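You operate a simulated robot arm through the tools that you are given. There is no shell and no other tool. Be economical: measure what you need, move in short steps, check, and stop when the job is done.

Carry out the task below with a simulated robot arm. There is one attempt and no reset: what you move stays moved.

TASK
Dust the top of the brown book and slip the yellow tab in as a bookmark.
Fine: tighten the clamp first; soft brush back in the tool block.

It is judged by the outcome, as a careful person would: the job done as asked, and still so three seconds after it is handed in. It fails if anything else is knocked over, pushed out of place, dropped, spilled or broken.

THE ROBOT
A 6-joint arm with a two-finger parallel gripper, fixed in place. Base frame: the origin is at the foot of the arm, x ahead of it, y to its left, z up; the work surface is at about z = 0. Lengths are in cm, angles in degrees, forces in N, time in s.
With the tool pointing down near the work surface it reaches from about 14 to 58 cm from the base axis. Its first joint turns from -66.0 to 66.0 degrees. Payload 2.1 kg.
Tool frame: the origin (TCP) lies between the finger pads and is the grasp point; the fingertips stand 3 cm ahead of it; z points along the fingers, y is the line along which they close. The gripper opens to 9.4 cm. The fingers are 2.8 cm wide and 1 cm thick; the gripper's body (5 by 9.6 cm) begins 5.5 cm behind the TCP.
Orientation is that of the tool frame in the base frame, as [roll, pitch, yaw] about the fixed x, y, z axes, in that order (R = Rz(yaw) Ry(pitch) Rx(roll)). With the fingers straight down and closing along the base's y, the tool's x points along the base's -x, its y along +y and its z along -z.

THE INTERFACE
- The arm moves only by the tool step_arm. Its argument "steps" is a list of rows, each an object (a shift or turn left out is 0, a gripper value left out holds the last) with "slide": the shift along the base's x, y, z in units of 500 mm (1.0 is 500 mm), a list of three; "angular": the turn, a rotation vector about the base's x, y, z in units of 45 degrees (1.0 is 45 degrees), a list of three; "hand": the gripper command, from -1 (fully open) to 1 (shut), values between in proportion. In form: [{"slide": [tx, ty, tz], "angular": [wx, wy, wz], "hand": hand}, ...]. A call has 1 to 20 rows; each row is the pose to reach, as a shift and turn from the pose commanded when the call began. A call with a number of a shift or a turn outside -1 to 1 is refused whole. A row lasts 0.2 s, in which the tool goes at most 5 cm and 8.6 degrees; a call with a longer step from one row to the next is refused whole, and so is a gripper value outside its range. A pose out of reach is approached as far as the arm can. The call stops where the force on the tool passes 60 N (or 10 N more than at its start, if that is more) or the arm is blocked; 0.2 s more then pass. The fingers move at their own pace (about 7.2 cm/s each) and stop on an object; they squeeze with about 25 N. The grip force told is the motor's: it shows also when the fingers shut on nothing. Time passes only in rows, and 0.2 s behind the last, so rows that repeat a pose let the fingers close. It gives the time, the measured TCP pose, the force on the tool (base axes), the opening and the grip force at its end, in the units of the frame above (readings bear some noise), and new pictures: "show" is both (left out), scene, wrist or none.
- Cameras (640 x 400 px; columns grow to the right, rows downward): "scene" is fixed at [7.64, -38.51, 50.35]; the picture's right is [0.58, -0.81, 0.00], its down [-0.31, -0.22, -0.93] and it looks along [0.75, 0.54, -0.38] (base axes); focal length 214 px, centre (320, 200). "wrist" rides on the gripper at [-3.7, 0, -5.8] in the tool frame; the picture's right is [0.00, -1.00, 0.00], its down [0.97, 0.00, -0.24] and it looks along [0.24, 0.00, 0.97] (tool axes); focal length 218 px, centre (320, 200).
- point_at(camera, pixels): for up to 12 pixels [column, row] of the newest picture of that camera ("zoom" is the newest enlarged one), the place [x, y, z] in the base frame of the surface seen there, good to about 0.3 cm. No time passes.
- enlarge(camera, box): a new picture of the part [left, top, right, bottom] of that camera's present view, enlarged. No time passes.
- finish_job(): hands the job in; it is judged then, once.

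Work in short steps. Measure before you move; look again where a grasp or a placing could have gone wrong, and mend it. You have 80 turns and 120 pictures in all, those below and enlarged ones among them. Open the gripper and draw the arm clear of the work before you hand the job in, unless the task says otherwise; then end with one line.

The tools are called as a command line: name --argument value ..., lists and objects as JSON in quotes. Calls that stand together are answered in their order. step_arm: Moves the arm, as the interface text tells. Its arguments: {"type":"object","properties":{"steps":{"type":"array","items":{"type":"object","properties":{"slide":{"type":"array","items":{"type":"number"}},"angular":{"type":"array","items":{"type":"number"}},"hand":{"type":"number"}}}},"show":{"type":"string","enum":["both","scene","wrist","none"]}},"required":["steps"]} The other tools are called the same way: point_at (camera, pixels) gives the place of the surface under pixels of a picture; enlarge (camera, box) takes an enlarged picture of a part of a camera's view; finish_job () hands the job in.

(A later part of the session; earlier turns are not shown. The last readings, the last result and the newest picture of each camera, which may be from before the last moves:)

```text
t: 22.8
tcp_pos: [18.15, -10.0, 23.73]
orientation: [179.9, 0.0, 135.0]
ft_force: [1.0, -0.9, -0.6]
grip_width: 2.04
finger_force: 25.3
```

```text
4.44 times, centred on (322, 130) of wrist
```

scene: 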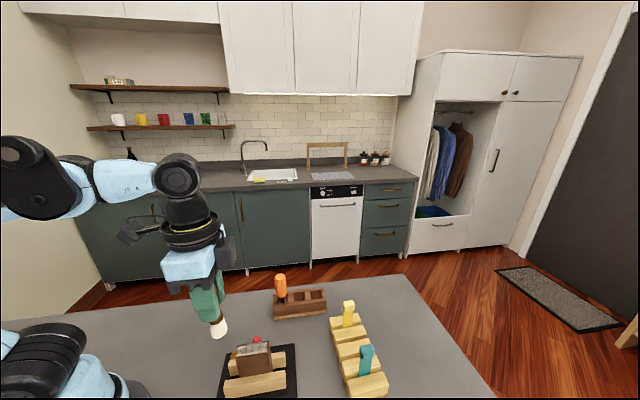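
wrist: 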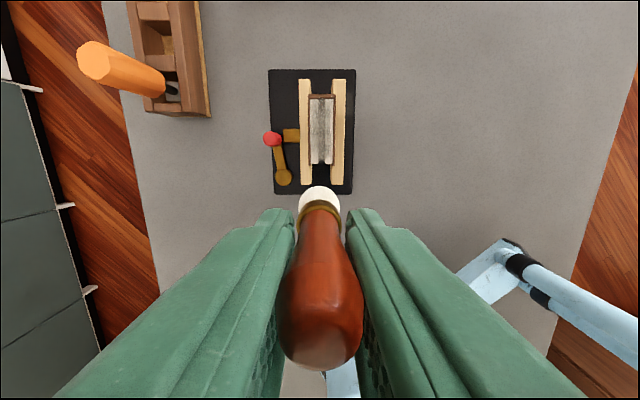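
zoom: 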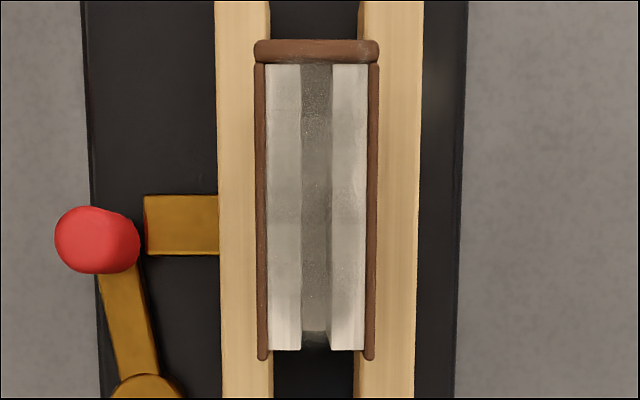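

The slot centre line runs (19.8,-11.8)→(23.0,-15.1), with page tops at z about 10.4. I'll lower the bristles onto the fore-edge end and check the force.

step_arm --steps '[{"slide": [0.02, -0.02, 0]}, {"slide": [0.037, -0.038, -0.04]}, {"slide": [0.037, -0.038, -0.08]}, {"slide": [0.037, -0.038, -0.1]}, {"slide": [0.037, -0.038, -0.106]}, {"slide": [0.037, -0.038, -0.106]}]'

enlarge --camera "scene" --box '[210, 310, 300, 380]'

```text
t: 24.2
tcp_pos: [19.98, -11.81, 18.74]
orientation: [-180.0, 0.0, 134.9]
ft_force: [-0.1, -0.1, 0.2]
grip_width: 2.08
finger_force: 24.8
```

scene: 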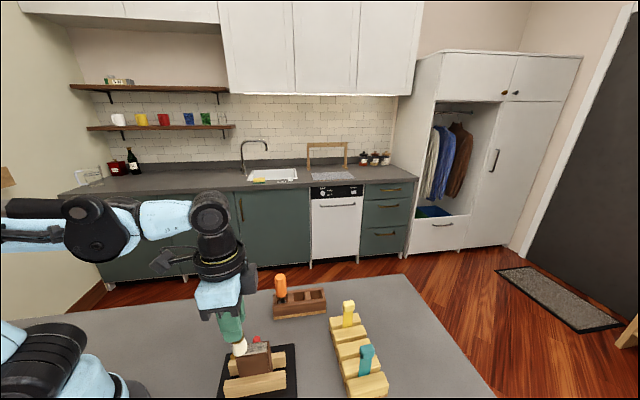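
wrist: 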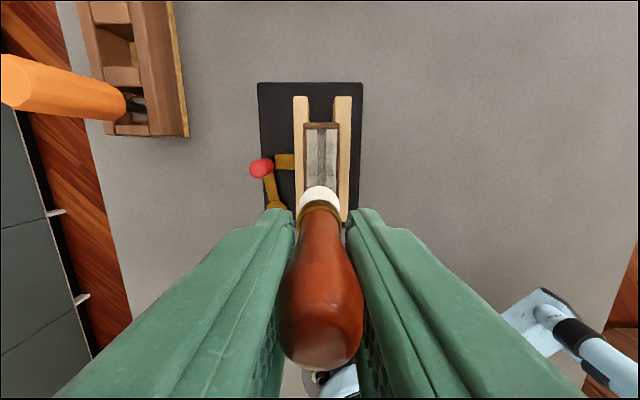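

```text
5.71 times, centred on (255, 345) of scene
```

zoom: 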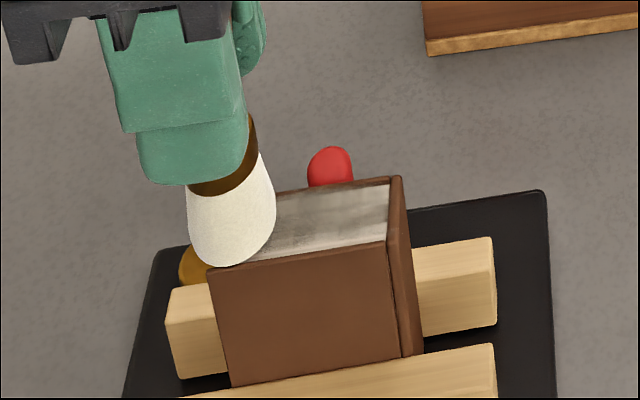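

The bristles are about at the page surface with no force yet. I'll lower 0.3 cm and make a slow stroke to the spine.

step_arm --steps '[{"slide": [0, 0, -0.006]}, {"slide": [0.012, -0.013, -0.006]}, {"slide": [0.024, -0.026, -0.006]}, {"slide": [0.036, -0.039, -0.006]}, {"slide": [0.048, -0.052, -0.006]}, {"slide": [0.06, -0.065, -0.006]}, {"slide": [0.06, -0.065, -0.006]}]'

enlarge --camera "scene" --box '[210, 310, 300, 380]'

```text
t: 25.8
tcp_pos: [22.84, -15.14, 18.34]
orientation: [180.0, 0.0, 135.0]
ft_force: [0.8, 0.2, 0.4]
grip_width: 2.05
finger_force: 24.9
```

scene: 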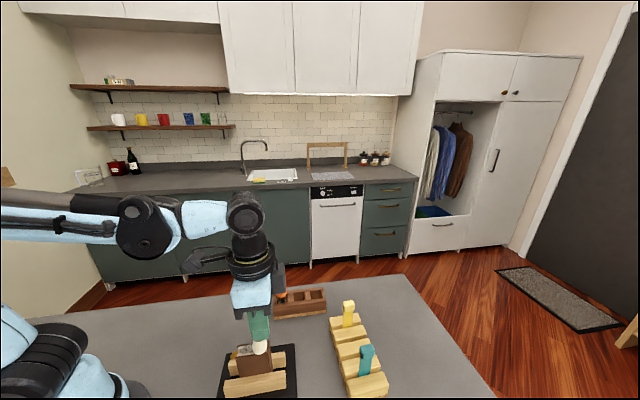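
wrist: 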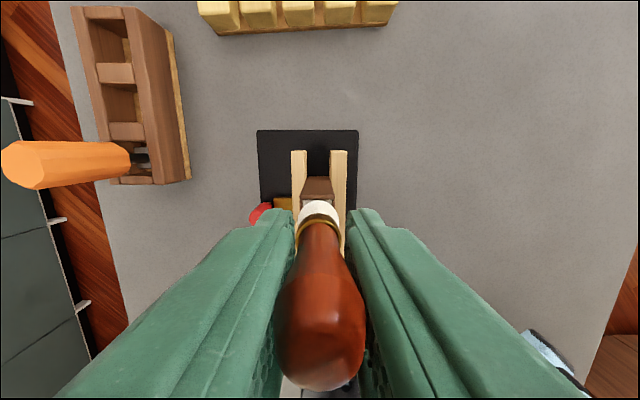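

```text
5.71 times, centred on (255, 345) of scene
```

zoom: 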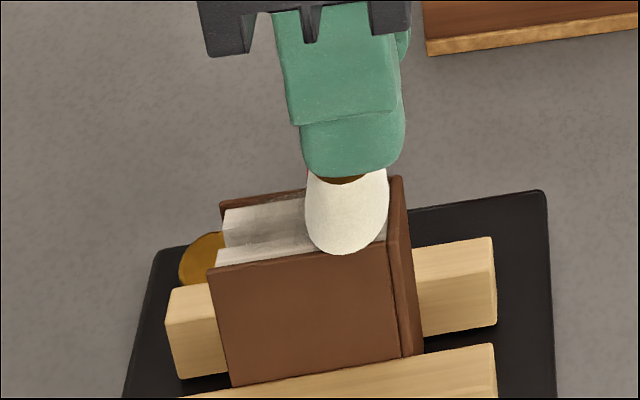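

Light contact with no tilt trouble. Next I'll stroke back along the far page block, then forward along the near one.

step_arm --steps '[{"slide": [0.008, 0.008, 0]}, {"slide": [-0.004, 0.021, 0]}, {"slide": [-0.016, 0.034, 0]}, {"slide": [-0.028, 0.047, 0]}, {"slide": [-0.04, 0.06, 0]}, {"slide": [-0.054, 0.075, 0]}, {"slide": [-0.07, 0.059, 0]}, {"slide": [-0.056, 0.044, 0]}, {"slide": [-0.044, 0.031, 0]}, {"slide": [-0.032, 0.018, 0]}, {"slide": [-0.02, 0.005, 0]}, {"slide": [-0.008, -0.008, 0]}, {"slide": [0, 0, 0]}, {"slide": [0, 0, 0.05]}, {"slide": [-0.04, 0.04, 0.1]}, {"slide": [-0.1, 0.11, 0.1]}, {"slide": [-0.1, 0.11, 0.1]}]'

enlarge --camera "wrist" --box '[295, 85, 350, 175]'

enlarge --camera "scene" --box '[230, 330, 280, 370]'

```text
t: 29.4
tcp_pos: [17.69, -9.88, 23.38]
orientation: [-180.0, 0.0, 135.1]
ft_force: [-0.8, -0.2, -0.7]
grip_width: 2.04
finger_force: 24.9
```

scene: 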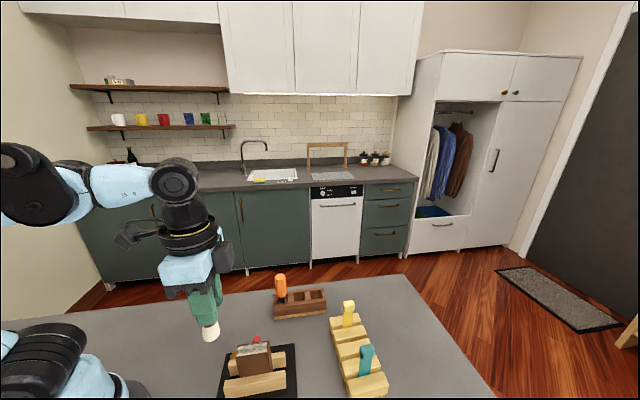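
wrist: 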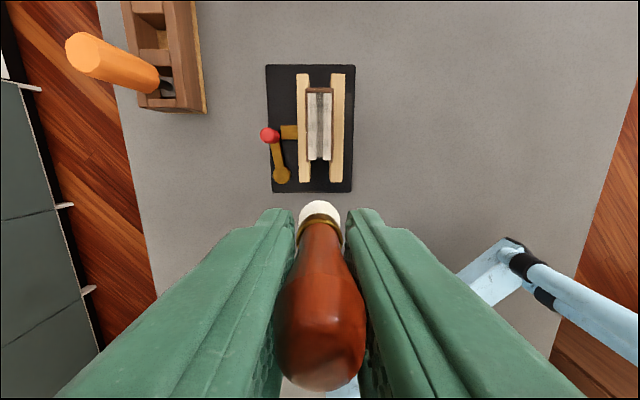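

```text
4.44 times, centred on (322, 130) of wrist
```

zoom: 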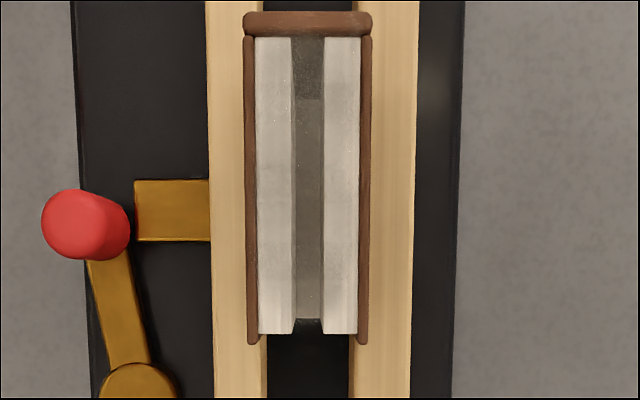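

```text
10.00 times, centred on (255, 350) of scene
```

zoom: 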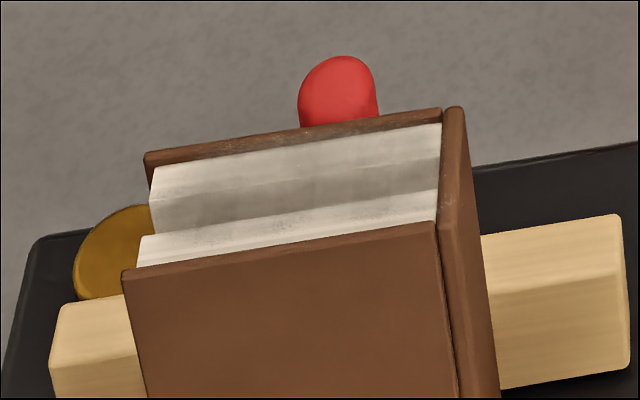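

The pages are much lighter now. A few specks may remain, so I'll probe the slot depths before another pass.

enlarge --camera "wrist" --box '[300, 80, 340, 170]'

point_at --camera "wrist" --pixels '[[319, 96], [319, 103], [319, 112], [319, 125], [319, 140], [319, 152], [319, 157], [312, 100], [312, 130], [312, 155], [327, 100], [327, 150]]'

enlarge --camera "scene" --box '[195, 310, 225, 345]'

```text
4.44 times, centred on (320, 125) of wrist
```

zoom: 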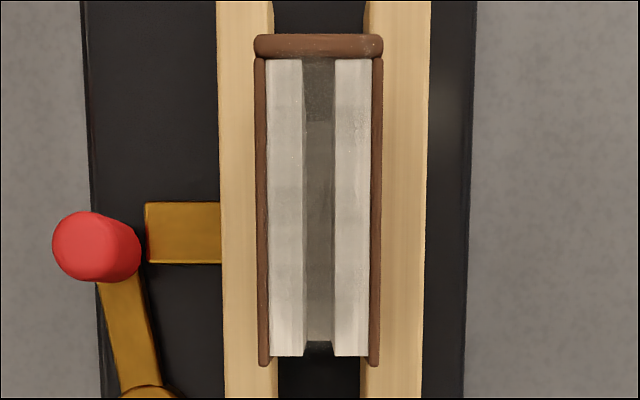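

```text
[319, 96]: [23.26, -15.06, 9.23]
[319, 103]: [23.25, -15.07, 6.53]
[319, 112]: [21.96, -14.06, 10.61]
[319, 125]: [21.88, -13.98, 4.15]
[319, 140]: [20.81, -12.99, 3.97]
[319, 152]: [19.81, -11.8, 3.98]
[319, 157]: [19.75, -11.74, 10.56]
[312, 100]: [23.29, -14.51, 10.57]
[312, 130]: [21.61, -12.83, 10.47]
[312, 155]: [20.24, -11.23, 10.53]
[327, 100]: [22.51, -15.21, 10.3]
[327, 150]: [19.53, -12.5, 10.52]
```

```text
11.43 times, centred on (210, 328) of scene
```

zoom: 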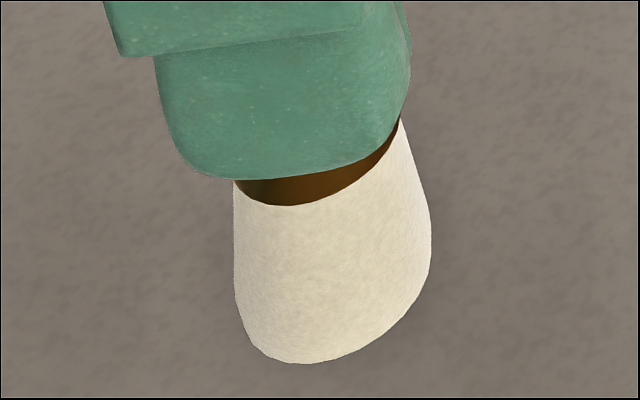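

point_at --camera "zoom" --pixels '[[300, 358], [390, 330], [330, 280], [260, 340]]'

```text
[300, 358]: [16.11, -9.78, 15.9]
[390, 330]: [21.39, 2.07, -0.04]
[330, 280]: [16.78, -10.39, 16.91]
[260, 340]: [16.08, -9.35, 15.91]
```

A bit of dust film still seems to sit over the slot. I'll do a second, slightly lower pass over three lanes.

step_arm --steps '[{"slide": [0.04, -0.036, -0.04]}, {"slide": [0.042, -0.04, -0.09]}, {"slide": [0.042, -0.04, -0.1056]}, {"slide": [0.055, -0.053, -0.1056]}, {"slide": [0.068, -0.066, -0.1056]}, {"slide": [0.081, -0.079, -0.1056]}, {"slide": [0.094, -0.092, -0.1056]}, {"slide": [0.107, -0.105, -0.1056]}, {"slide": [0.115, -0.097, -0.1056]}, {"slide": [0.101, -0.083, -0.1056]}, {"slide": [0.087, -0.069, -0.1056]}, {"slide": [0.073, -0.055, -0.1056]}, {"slide": [0.059, -0.041, -0.1056]}, {"slide": [0.048, -0.03, -0.1056]}, {"slide": [0.032, -0.046, -0.1056]}, {"slide": [0.046, -0.06, -0.1056]}, {"slide": [0.06, -0.074, -0.1056]}, {"slide": [0.074, -0.088, -0.1056]}, {"slide": [0.088, -0.102, -0.1056]}, {"slide": [0.098, -0.112, -0.1056]}]' --show "none"

step_arm --steps '[{"slide": [0.008, 0.008, 0]}, {"slide": [-0.006, 0.022, 0]}, {"slide": [-0.02, 0.036, 0]}, {"slide": [-0.034, 0.05, 0]}, {"slide": [-0.05, 0.066, 0]}, {"slide": [-0.05, 0.066, 0.05]}, {"slide": [-0.08, 0.09, 0.1]}, {"slide": [-0.1, 0.11, 0.1]}, {"slide": [-0.1, 0.11, 0.1]}]'

enlarge --camera "wrist" --box '[300, 80, 340, 170]'

enlarge --camera "scene" --box '[230, 330, 280, 370]'

```text
t: 33.6
tcp_pos: [22.8, -15.25, 18.18]
orientation: [-180.0, -0.1, 135.0]
ft_force: [-0.8, -0.3, 0.5]
grip_width: 2.04
finger_force: 24.7
```

```text
t: 35.6
tcp_pos: [17.62, -9.8, 23.17]
orientation: [180.0, 0.1, 135.0]
ft_force: [0.2, 0.1, -0.2]
grip_width: 2.02
finger_force: 25.0
```

scene: 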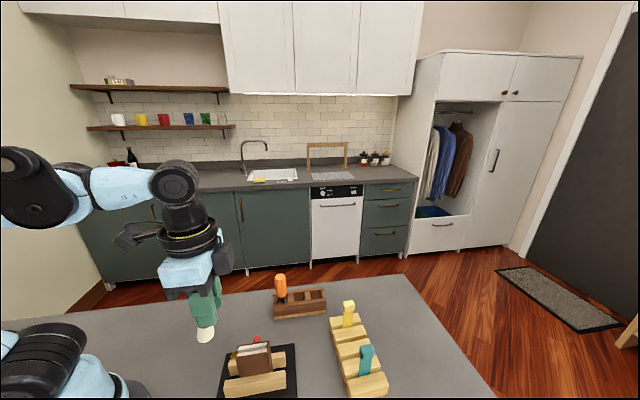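
wrist: 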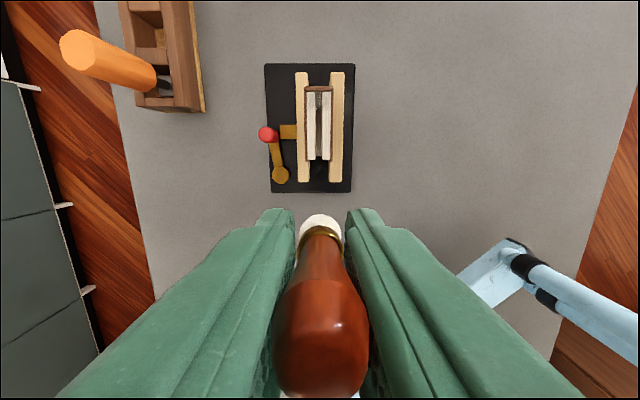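

```text
4.44 times, centred on (320, 125) of wrist
```

zoom: 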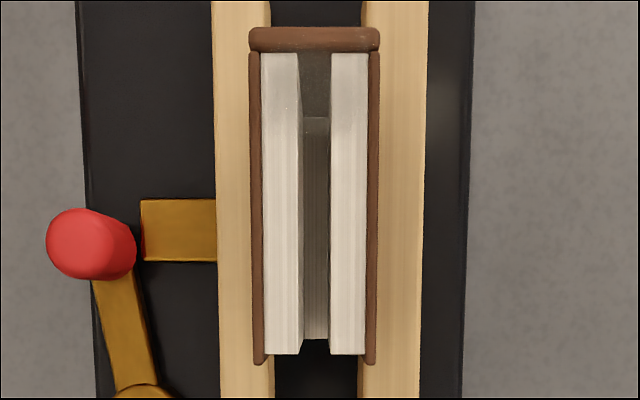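

```text
10.00 times, centred on (255, 350) of scene
```

zoom: 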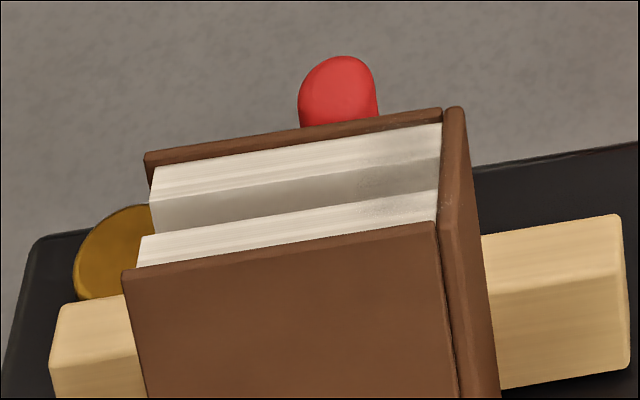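

The film is gone except faintly at the spine end. One more focused pass there, extending over the spine.

step_arm --steps '[{"slide": [0.06, -0.06, -0.02]}, {"slide": [0.08, -0.079, -0.07]}, {"slide": [0.08, -0.079, -0.103]}, {"slide": [0.094, -0.093, -0.103]}, {"slide": [0.108, -0.107, -0.103]}, {"slide": [0.122, -0.121, -0.103]}, {"slide": [0.132, -0.113, -0.103]}, {"slide": [0.116, -0.097, -0.103]}, {"slide": [0.1, -0.081, -0.103]}, {"slide": [0.088, -0.087, -0.103]}, {"slide": [0.106, -0.105, -0.103]}, {"slide": [0.122, -0.121, -0.103]}, {"slide": [0.114, -0.131, -0.103]}, {"slide": [0.098, -0.115, -0.103]}, {"slide": [0.084, -0.101, -0.103]}, {"slide": [0.098, -0.115, -0.103]}, {"slide": [0.122, -0.121, -0.103]}, {"slide": [0.122, -0.121, -0.06]}, {"slide": [0.06, -0.06, 0]}, {"slide": [0, 0, 0]}]'

enlarge --camera "wrist" --box '[300, 80, 340, 170]'

enlarge --camera "scene" --box '[230, 330, 280, 370]'

```text
refused: row 19 steps farther than a row can; nothing moved
```

```text
4.44 times, centred on (320, 125) of wrist
```

zoom: 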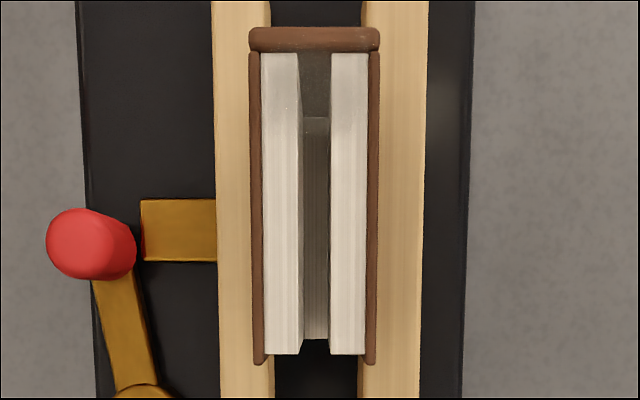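

```text
10.00 times, centred on (255, 350) of scene
```

zoom: 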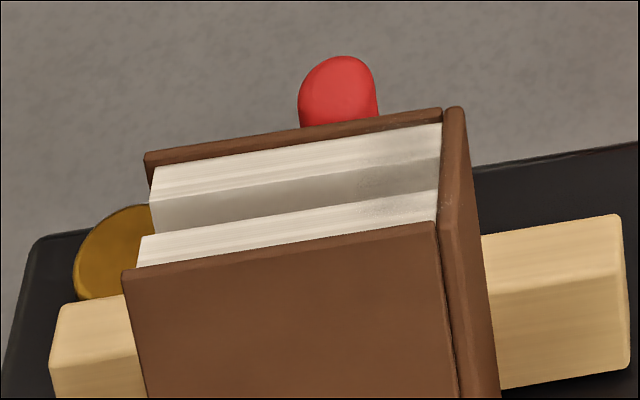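

The call was refused because one row stepped too far. I'll shorten the retreat rows.

step_arm --steps '[{"slide": [0.06, -0.06, -0.02]}, {"slide": [0.08, -0.079, -0.07]}, {"slide": [0.08, -0.079, -0.103]}, {"slide": [0.094, -0.093, -0.103]}, {"slide": [0.108, -0.107, -0.103]}, {"slide": [0.122, -0.121, -0.103]}, {"slide": [0.132, -0.113, -0.103]}, {"slide": [0.116, -0.097, -0.103]}, {"slide": [0.1, -0.081, -0.103]}, {"slide": [0.088, -0.087, -0.103]}, {"slide": [0.106, -0.105, -0.103]}, {"slide": [0.122, -0.121, -0.103]}, {"slide": [0.114, -0.131, -0.103]}, {"slide": [0.098, -0.115, -0.103]}, {"slide": [0.084, -0.101, -0.103]}, {"slide": [0.098, -0.115, -0.103]}, {"slide": [0.122, -0.121, -0.103]}, {"slide": [0.122, -0.121, -0.04]}, {"slide": [0.08, -0.08, 0]}, {"slide": [0.03, -0.03, 0]}]' --show "none"

step_arm --steps '[{"slide": [-0.03, 0.03, 0]}, {"slide": [-0.03, 0.03, 0]}]'

enlarge --camera "wrist" --box '[300, 80, 340, 170]'

enlarge --camera "scene" --box '[230, 330, 280, 370]'

```text
t: 39.8
tcp_pos: [19.18, -11.1, 23.08]
orientation: [-180.0, 0.0, 135.0]
ft_force: [0.4, 0.4, -1.4]
grip_width: 2.04
finger_force: 25.0
```

```text
t: 40.4
tcp_pos: [17.59, -9.77, 23.03]
orientation: [180.0, 0.0, 135.0]
ft_force: [-0.2, -0.2, 0.4]
grip_width: 2.01
finger_force: 25.1
```

scene: 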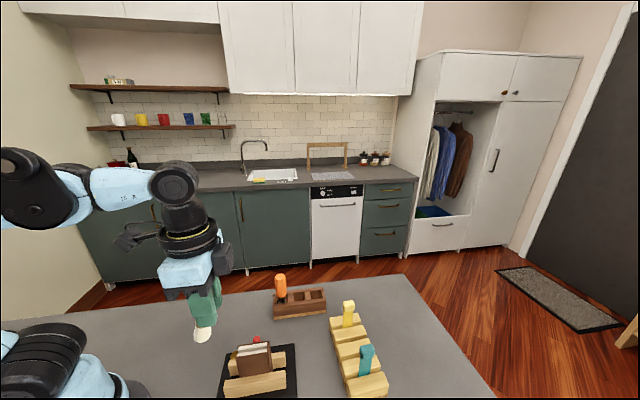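
wrist: 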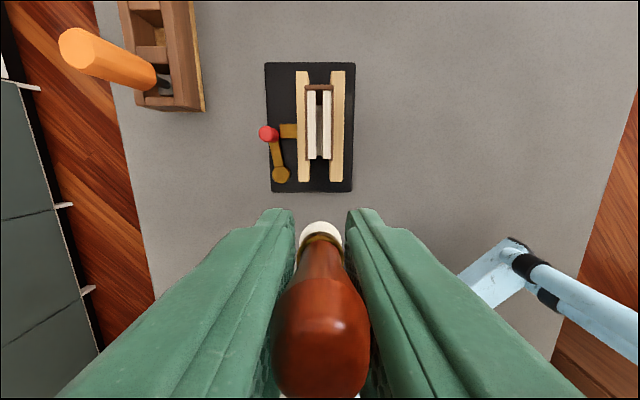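

```text
4.44 times, centred on (320, 125) of wrist
```

zoom: 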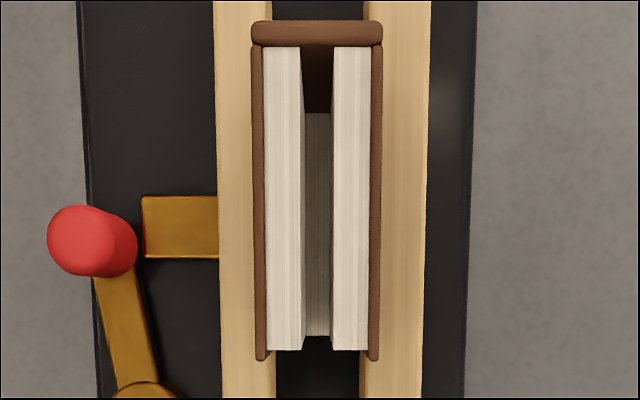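

```text
10.00 times, centred on (255, 350) of scene
```

zoom: 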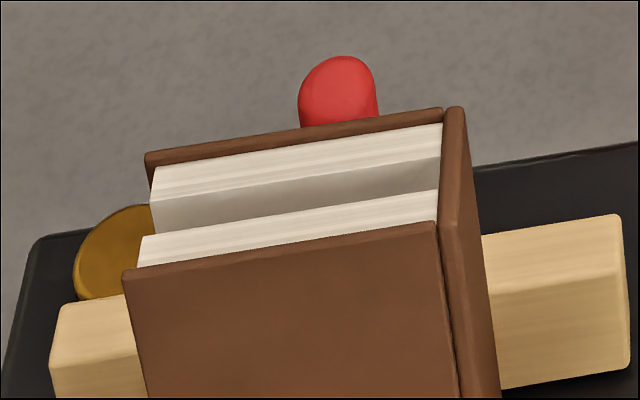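

The book top is fully clean. Before returning the brush I'll check its attitude in the grip.

enlarge --camera "scene" --box '[170, 260, 250, 350]'

enlarge --camera "wrist" --box '[240, 190, 400, 400]'

point_at --camera "wrist" --pixels '[[320, 228], [320, 240], [320, 260], [320, 290], [320, 330], [320, 380]]'

point_at --camera "scene" --pixels '[[203, 340], [203, 335], [203, 330], [197, 338], [210, 336]]'

```text
4.44 times, centred on (210, 305) of scene
```

zoom: 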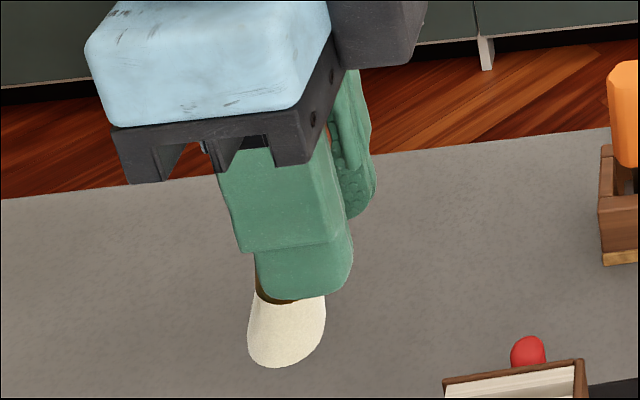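

```text
1.90 times, centred on (320, 295) of wrist
```

zoom: 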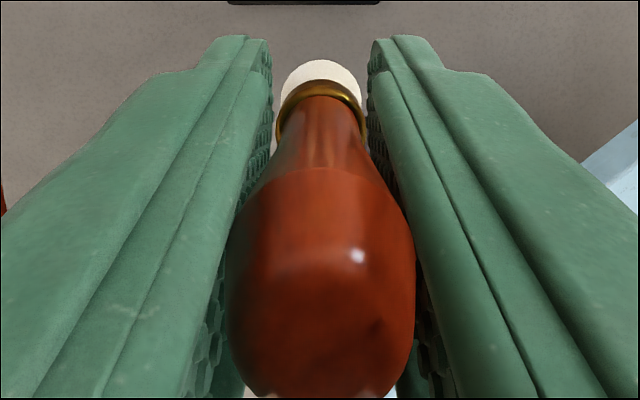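

```text
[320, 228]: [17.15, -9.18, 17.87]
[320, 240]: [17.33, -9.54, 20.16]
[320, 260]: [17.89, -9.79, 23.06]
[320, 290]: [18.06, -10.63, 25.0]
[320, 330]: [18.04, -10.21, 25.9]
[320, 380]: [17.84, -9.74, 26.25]
```

```text
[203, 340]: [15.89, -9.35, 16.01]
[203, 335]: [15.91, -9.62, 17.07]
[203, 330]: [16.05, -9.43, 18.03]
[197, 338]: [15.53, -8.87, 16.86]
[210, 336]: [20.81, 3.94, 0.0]
```

The brush slid up about 0.85 cm and tilted about 9° in the grip, bristles toward tool +x. I'll carry it back over its slot while tilting the gripper to bring the brush upright.

step_arm --steps '[{"slide": [0.04, 0, 0.01]}, {"slide": [0.12, -0.01, 0.01]}, {"slide": [0.2, -0.02, 0.01], "angular": [-0.05, -0.05, 0]}, {"slide": [0.28, -0.03, 0.01], "angular": [-0.1, -0.1, 0]}, {"slide": [0.36, -0.035, 0.01], "angular": [-0.149, -0.149, 0]}, {"slide": [0.44, -0.04, 0], "angular": [-0.149, -0.149, 0]}, {"slide": [0.508, -0.039, -0.02], "angular": [-0.149, -0.149, 0]}, {"slide": [0.508, -0.039, -0.08], "angular": [-0.149, -0.149, 0]}, {"slide": [0.508, -0.039, -0.11], "angular": [-0.149, -0.149, 0]}, {"slide": [0.508, -0.039, -0.11], "angular": [-0.149, -0.149, 0]}]'

enlarge --camera "scene" --box '[260, 220, 360, 330]'

enlarge --camera "wrist" --box '[260, 150, 380, 260]'

```text
t: 42.6
tcp_pos: [43.09, -11.56, 17.54]
orientation: [180.0, 9.5, 135.0]
ft_force: [0.2, 0.6, 0.6]
grip_width: 2.04
finger_force: 24.8
```

scene: 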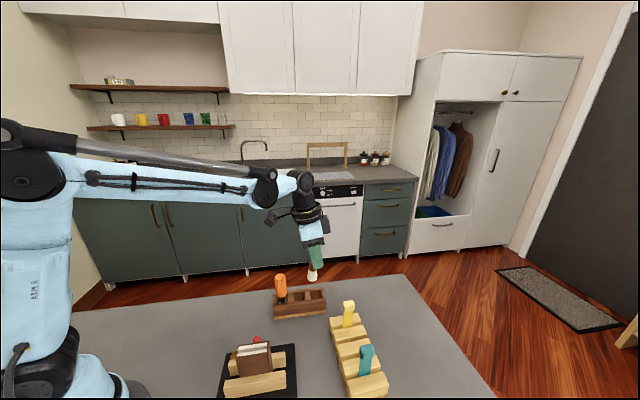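
wrist: 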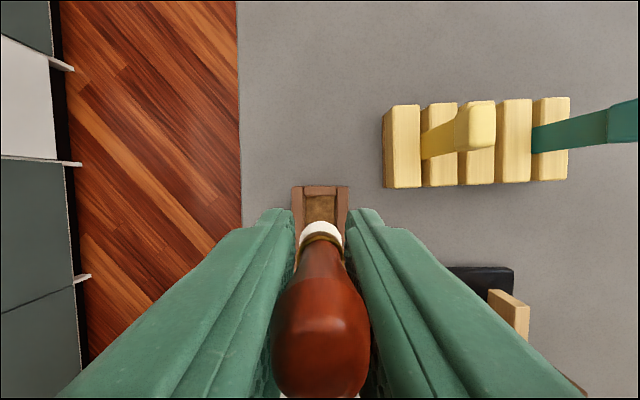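

```text
3.64 times, centred on (310, 275) of scene
```

zoom: 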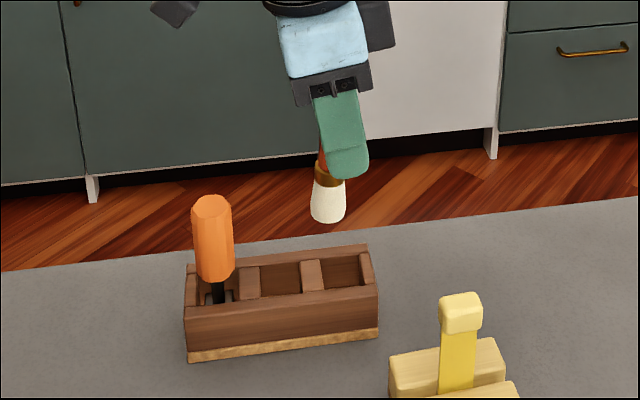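

```text
3.64 times, centred on (320, 205) of wrist
```

zoom: 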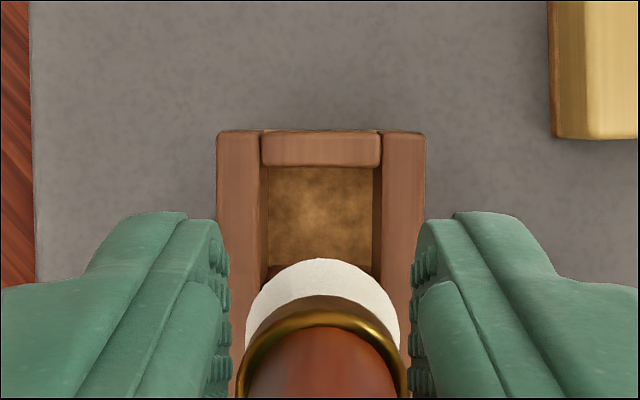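

point_at --camera "scene" --pixels '[[312.2, 280], [312.2, 277], [312.3, 273], [312.5, 268.5], [308.5, 277], [316, 277]]'

point_at --camera "zoom" --pixels '[[320, 265], [320, 290], [290, 180], [350, 180], [320, 155], [265, 250], [378, 250], [320, 240]]'

```text
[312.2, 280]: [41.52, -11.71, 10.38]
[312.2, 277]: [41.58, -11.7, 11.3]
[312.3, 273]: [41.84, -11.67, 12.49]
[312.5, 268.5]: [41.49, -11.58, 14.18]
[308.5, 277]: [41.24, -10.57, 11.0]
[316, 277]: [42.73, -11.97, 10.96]
```

```text
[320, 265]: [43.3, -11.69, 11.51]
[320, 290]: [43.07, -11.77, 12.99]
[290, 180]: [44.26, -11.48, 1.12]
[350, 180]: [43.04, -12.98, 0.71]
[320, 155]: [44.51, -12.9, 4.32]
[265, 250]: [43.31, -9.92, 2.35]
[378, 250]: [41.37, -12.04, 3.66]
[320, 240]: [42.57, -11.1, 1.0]
```

The brush is upright, and its centre needs a shift of about (+0.7,-0.65) to sit over the slot. I'll shift, lower to just above the walls and check.

step_arm --steps '[{"slide": [0.014, -0.013, 0]}, {"slide": [0.014, -0.013, -0.05]}, {"slide": [0.014, -0.013, -0.098]}, {"slide": [0.014, -0.013, -0.098]}]'

enlarge --camera "scene" --box '[265, 250, 345, 330]'

enlarge --camera "wrist" --box '[260, 150, 380, 260]'

```text
t: 43.6
tcp_pos: [43.89, -12.25, 12.74]
orientation: [-179.9, 9.5, 135.0]
ft_force: [0.2, 0.2, 0.6]
grip_width: 2.03
finger_force: 24.8
```

scene: 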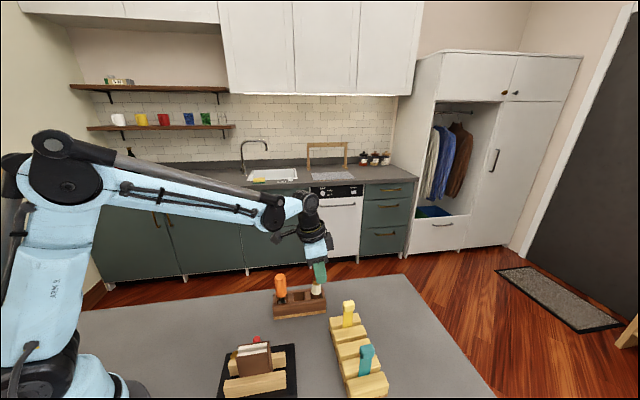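
wrist: 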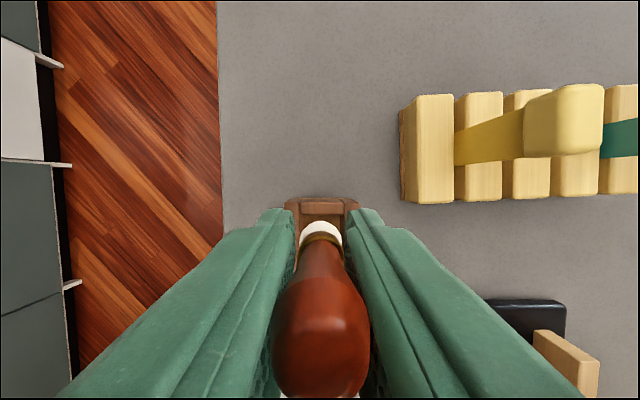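

```text
5.00 times, centred on (305, 290) of scene
```

zoom: 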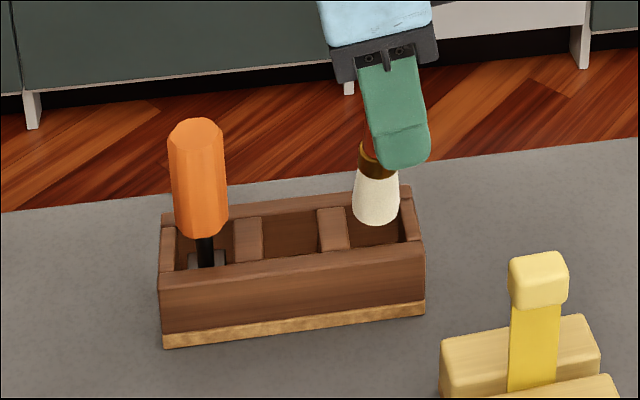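

```text
3.64 times, centred on (320, 205) of wrist
```

zoom: 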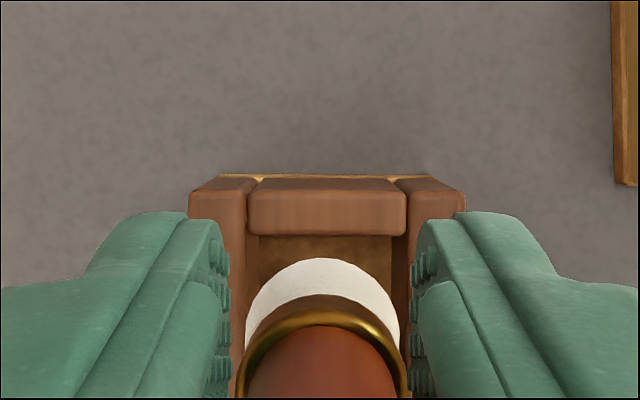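

Aligned within about 0.1 cm of the slot. Lowering in two stages.

step_arm --steps '[{"slide": [0, 0, -0.025]}, {"slide": [0, 0, -0.045]}, {"slide": [0, 0, -0.045]}]' --show "none"

enlarge --camera "scene" --box '[265, 250, 345, 330]'

```text
t: 44.4
tcp_pos: [43.86, -12.37, 10.45]
orientation: [180.0, 9.5, 135.0]
ft_force: [0.1, 0.2, 0.2]
grip_width: 2.0
finger_force: 25.2
```

```text
5.00 times, centred on (305, 290) of scene
```

zoom: 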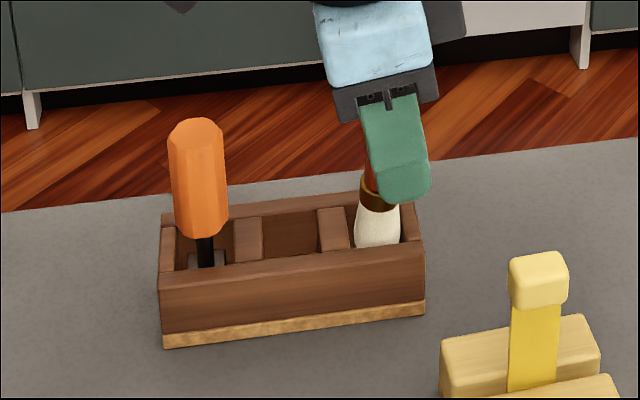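

Bristles are entering the slot freely (no force). Lowering the rest, down to 8.5.

step_arm --steps '[{"slide": [0, 0, -0.02]}, {"slide": [0, 0, -0.039]}, {"slide": [0, 0, -0.039]}]'

enlarge --camera "scene" --box '[265, 250, 345, 330]'

```text
t: 45.2
tcp_pos: [43.86, -12.33, 8.48]
orientation: [180.0, 9.5, 134.9]
ft_force: [0.4, -0.8, 0.7]
grip_width: 2.03
finger_force: 24.6
```

scene: 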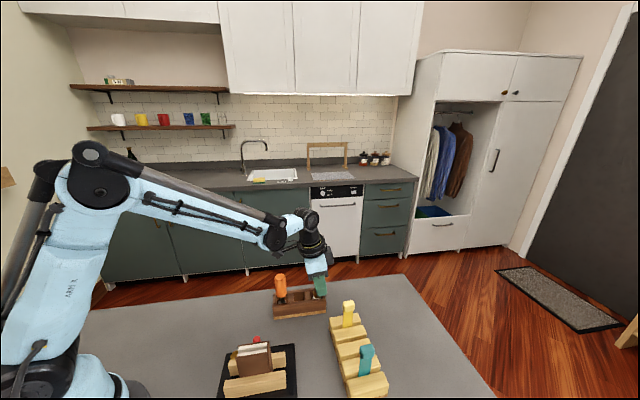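
wrist: 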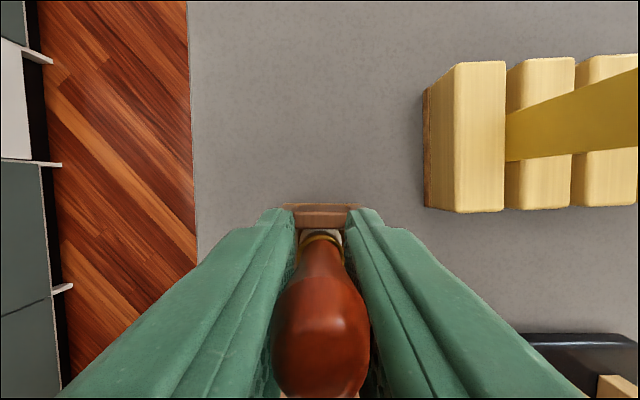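

```text
5.00 times, centred on (305, 290) of scene
```

zoom: 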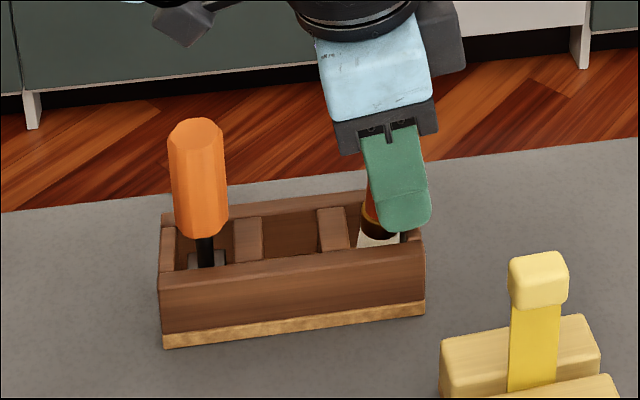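

Seated at its original depth. I'll release and rise.

step_arm --steps '[{"slide": [0, 0, -0.003]}, {"slide": [0, 0, -0.003], "hand": 0.1}, {"slide": [0, 0, -0.003], "hand": 0.1}, {"slide": [0, 0, -0.003], "hand": 0.1}, {"slide": [0, 0, 0.06]}, {"slide": [0, 0, 0.14]}, {"slide": [0, 0, 0.22], "angular": [0.149, 0.149, 0]}, {"slide": [0, 0, 0.26], "angular": [0.149, 0.149, 0]}, {"slide": [0, 0, 0.26], "angular": [0.149, 0.149, 0]}]'

enlarge --camera "scene" --box '[265, 250, 345, 330]'

enlarge --camera "wrist" --box '[360, 60, 600, 250]'

```text
refused: row 7 steps farther than a row can; nothing moved
```

```text
5.00 times, centred on (305, 290) of scene
```

zoom: 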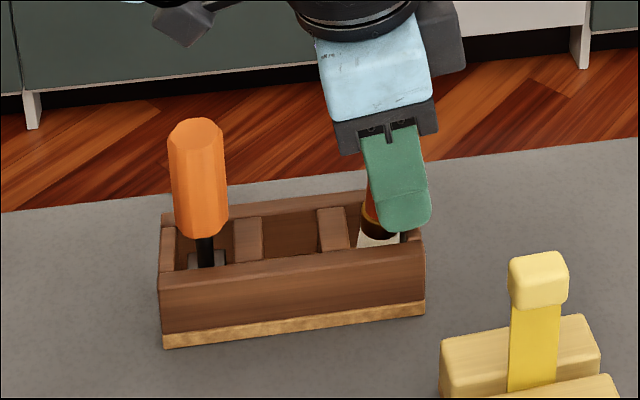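

```text
2.11 times, centred on (480, 155) of wrist
```

zoom: 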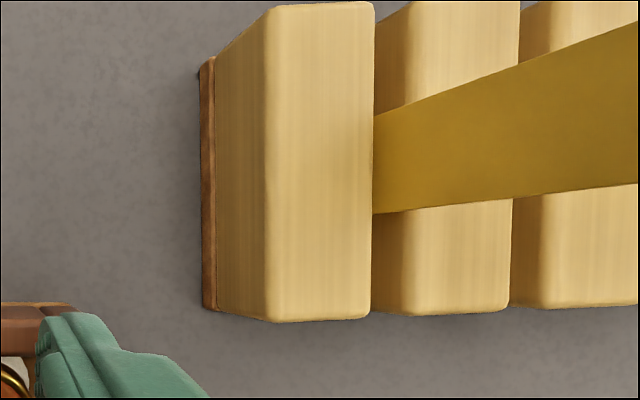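

Refused because the rotation was too fast. I'll split it.

step_arm --steps '[{"slide": [0, 0, -0.003]}, {"slide": [0, 0, -0.003], "hand": 0.1}, {"slide": [0, 0, -0.003], "hand": 0.1}, {"slide": [0, 0, -0.003], "hand": 0.1}, {"slide": [0, 0, 0.06]}, {"slide": [0, 0, 0.14]}, {"slide": [0, 0, 0.2], "angular": [0.07, 0.07, 0]}, {"slide": [0, 0, 0.26], "angular": [0.149, 0.149, 0]}, {"slide": [0, 0, 0.26], "angular": [0.149, 0.149, 0]}]'

enlarge --camera "scene" --box '[265, 250, 345, 330]'

enlarge --camera "scene" --box '[320, 290, 400, 400]'

```text
t: 47.2
tcp_pos: [43.72, -12.29, 21.6]
orientation: [180.0, -0.2, 135.0]
ft_force: [0.5, 1.4, 0.0]
grip_width: 4.21
finger_force: 0.0
```

scene: 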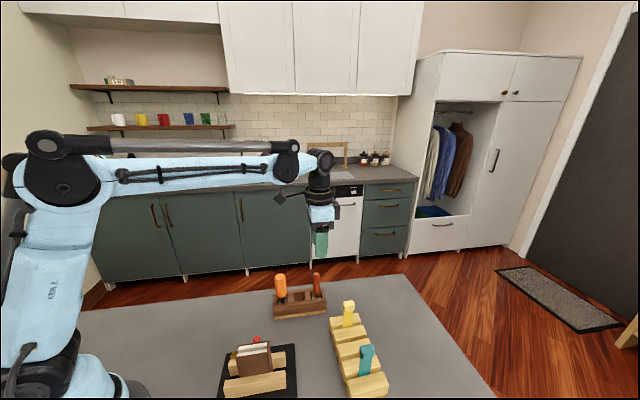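
wrist: 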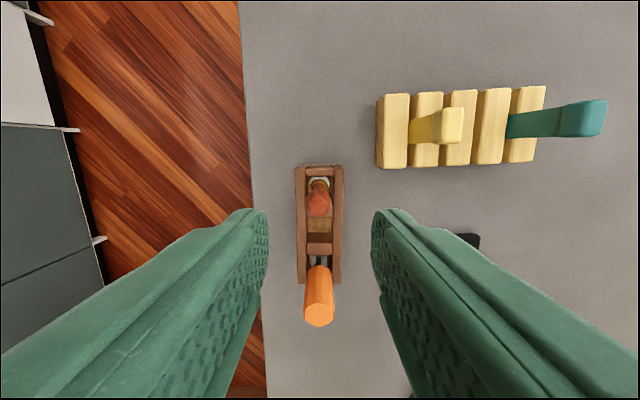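

```text
5.00 times, centred on (305, 290) of scene
```

zoom: 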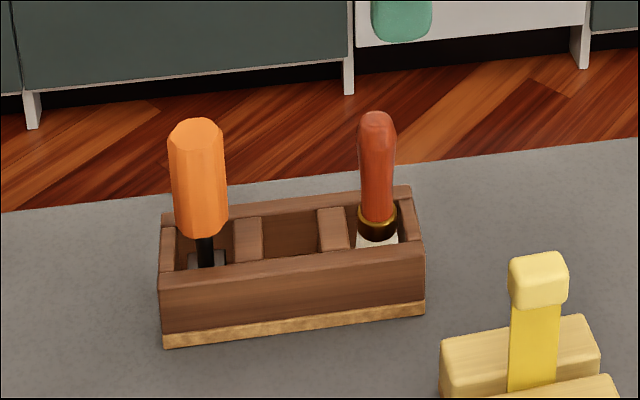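

```text
3.64 times, centred on (360, 345) of scene
```

zoom: 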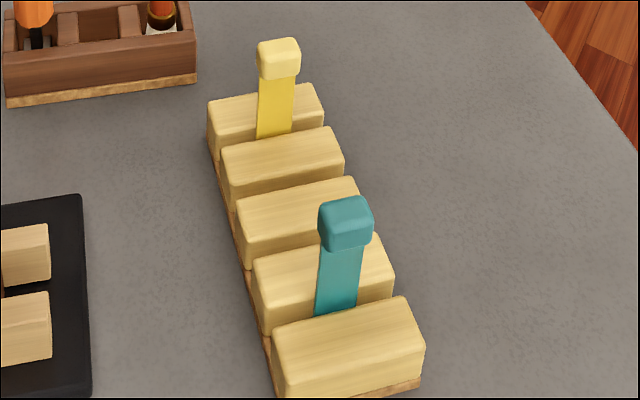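

The brush is back upright in its slot. Next is the yellow tab: I'll measure its head and strip.

point_at --camera "zoom" --pixels '[[280, 44], [278, 68], [260, 60], [298, 60], [278, 82], [276, 105], [274, 130], [262, 130], [288, 130], [320, 95], [225, 115], [280, 150]]'

point_at --camera "wrist" --pixels '[[454, 125], [445, 110], [462, 110], [445, 142], [462, 142], [425, 128], [412, 128], [397, 125], [427, 160], [460, 160], [443, 95]]'

enlarge --camera "wrist" --box '[360, 70, 560, 190]'

```text
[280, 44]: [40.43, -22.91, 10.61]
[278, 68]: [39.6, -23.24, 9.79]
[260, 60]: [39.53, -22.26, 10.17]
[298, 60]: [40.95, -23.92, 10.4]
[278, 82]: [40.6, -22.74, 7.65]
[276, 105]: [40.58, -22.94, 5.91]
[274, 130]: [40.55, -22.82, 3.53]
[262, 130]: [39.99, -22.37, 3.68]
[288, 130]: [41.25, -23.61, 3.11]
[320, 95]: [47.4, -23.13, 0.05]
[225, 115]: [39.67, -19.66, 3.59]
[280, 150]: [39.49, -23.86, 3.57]
```

```text
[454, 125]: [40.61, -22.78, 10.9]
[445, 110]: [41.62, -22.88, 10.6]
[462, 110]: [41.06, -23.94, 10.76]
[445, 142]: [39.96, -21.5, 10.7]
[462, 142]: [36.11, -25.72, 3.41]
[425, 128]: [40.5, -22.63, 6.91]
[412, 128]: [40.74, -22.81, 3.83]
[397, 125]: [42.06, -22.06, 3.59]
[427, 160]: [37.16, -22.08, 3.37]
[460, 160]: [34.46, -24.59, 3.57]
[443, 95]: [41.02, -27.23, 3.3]
```

```text
3.20 times, centred on (460, 130) of wrist
```

zoom: 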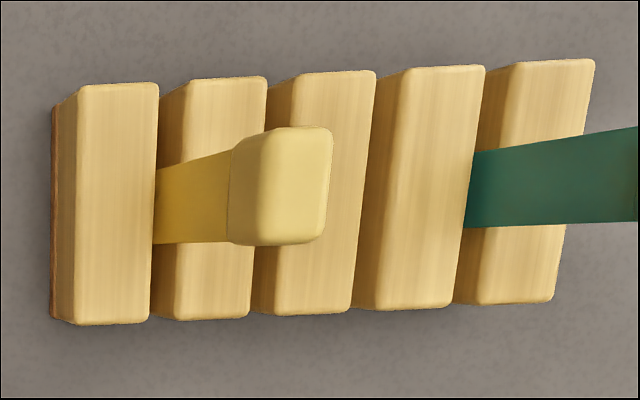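

Tab head centre is about (40.6,-23.0), z 9.3–10.85, with the strip plane along the slot direction, so the same 135° yaw works. Moving above it.

step_arm --steps '[{"slide": [-0.02, -0.07, 0]}, {"slide": [-0.04, -0.14, 0]}, {"slide": [-0.0624, -0.214, 0]}, {"slide": [-0.0624, -0.214, -0.05]}, {"slide": [-0.0624, -0.214, -0.09]}, {"slide": [-0.0624, -0.214, -0.09]}]'

```text
t: 48.6
tcp_pos: [40.73, -23.09, 16.95]
orientation: [-180.0, 0.0, 135.0]
ft_force: [0.0, 0.0, -0.7]
grip_width: 4.24
finger_force: 0.0
```

scene: 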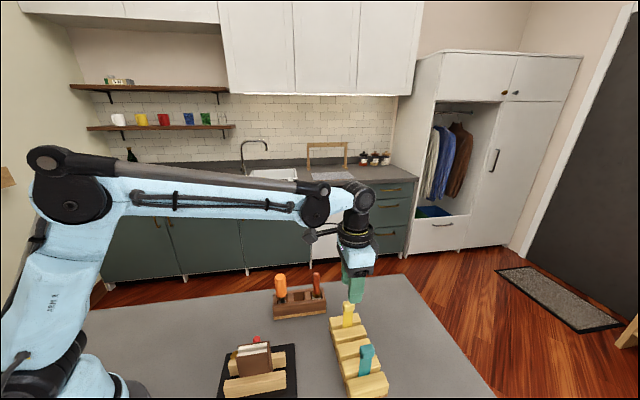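
wrist: 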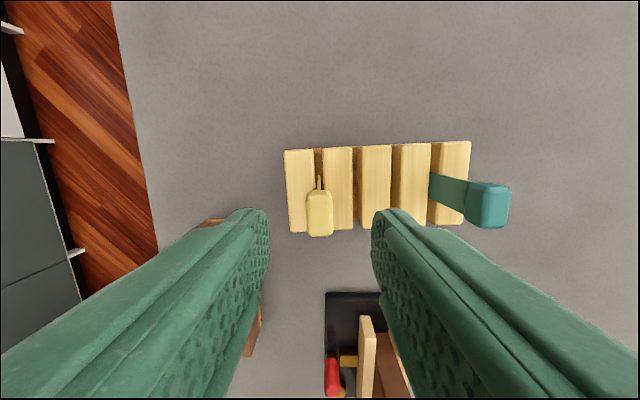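

The head is centred at (319,213), exactly where the TCP projects. Descending to z 11.4 and gripping.

step_arm --steps '[{"slide": [0, 0, -0.06]}, {"slide": [0, 0, -0.111]}, {"slide": [0, 0, -0.111]}, {"slide": [0, 0, -0.111], "hand": 1}, {"slide": [0, 0, -0.111], "hand": 1}, {"slide": [0, 0, -0.111], "hand": 1}]'

enlarge --camera "scene" --box '[320, 270, 400, 370]'

```text
t: 50.0
tcp_pos: [40.65, -22.94, 11.31]
orientation: [-179.9, -0.1, 134.9]
ft_force: [0.6, -0.3, -0.9]
grip_width: 1.46
finger_force: 25.0
```

scene: 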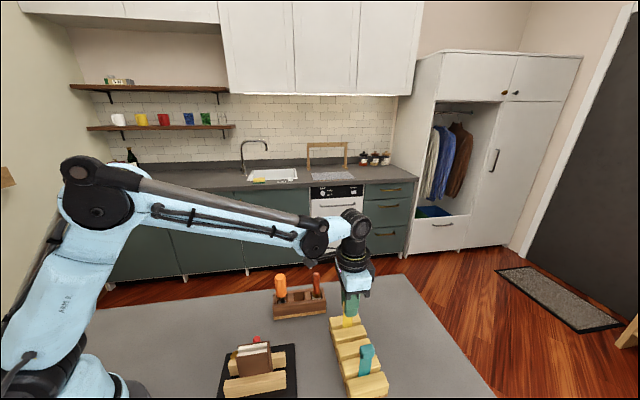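
wrist: 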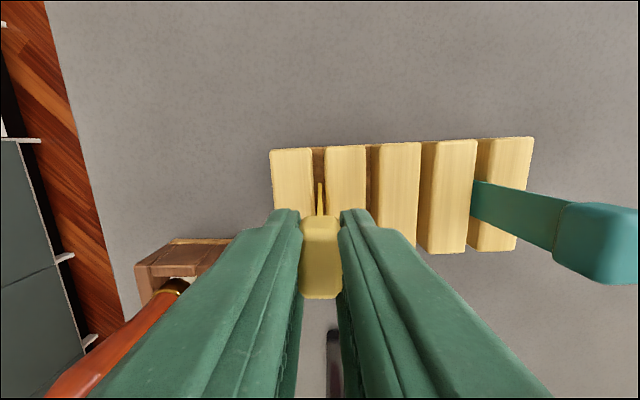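

```text
4.00 times, centred on (360, 320) of scene
```

zoom: 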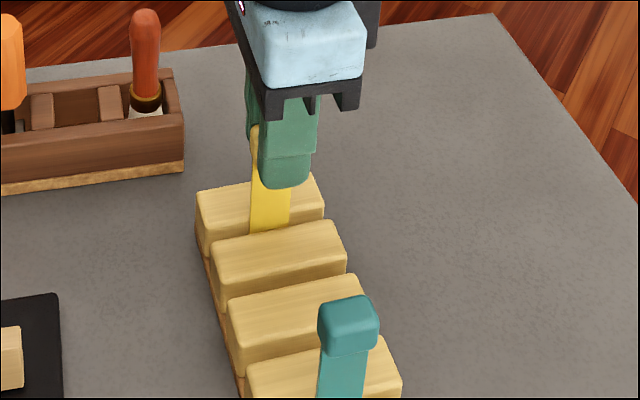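

Gripped at 1.46 cm. Lifting straight up.

step_arm --steps '[{"slide": [0, 0, 0.04]}, {"slide": [0, 0, 0.1]}, {"slide": [0, 0, 0.18]}, {"slide": [0, 0, 0.26]}, {"slide": [0, 0, 0.26]}]'

enlarge --camera "scene" --box '[300, 220, 400, 340]'

```text
t: 51.2
tcp_pos: [40.62, -22.77, 24.15]
orientation: [180.0, 0.0, 135.0]
ft_force: [0.6, -0.3, 0.0]
grip_width: 1.45
finger_force: 24.6
```

scene: 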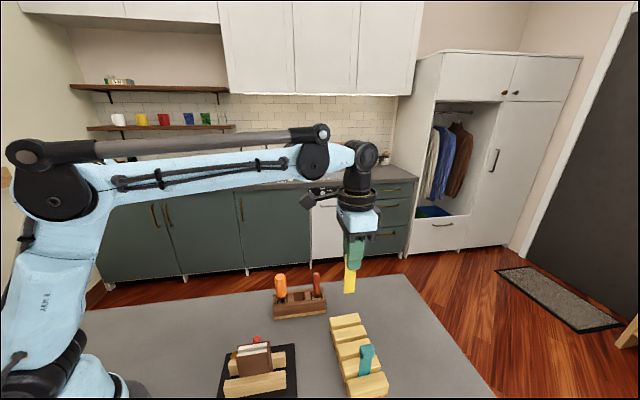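
wrist: 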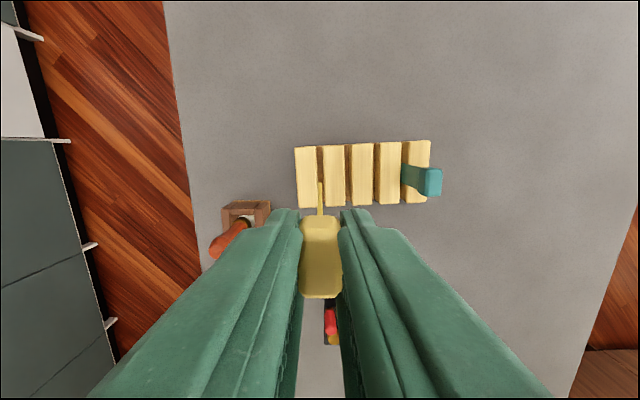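

```text
3.33 times, centred on (350, 280) of scene
```

zoom: 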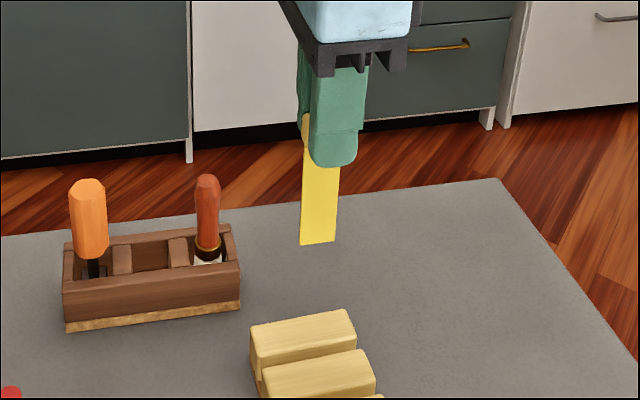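

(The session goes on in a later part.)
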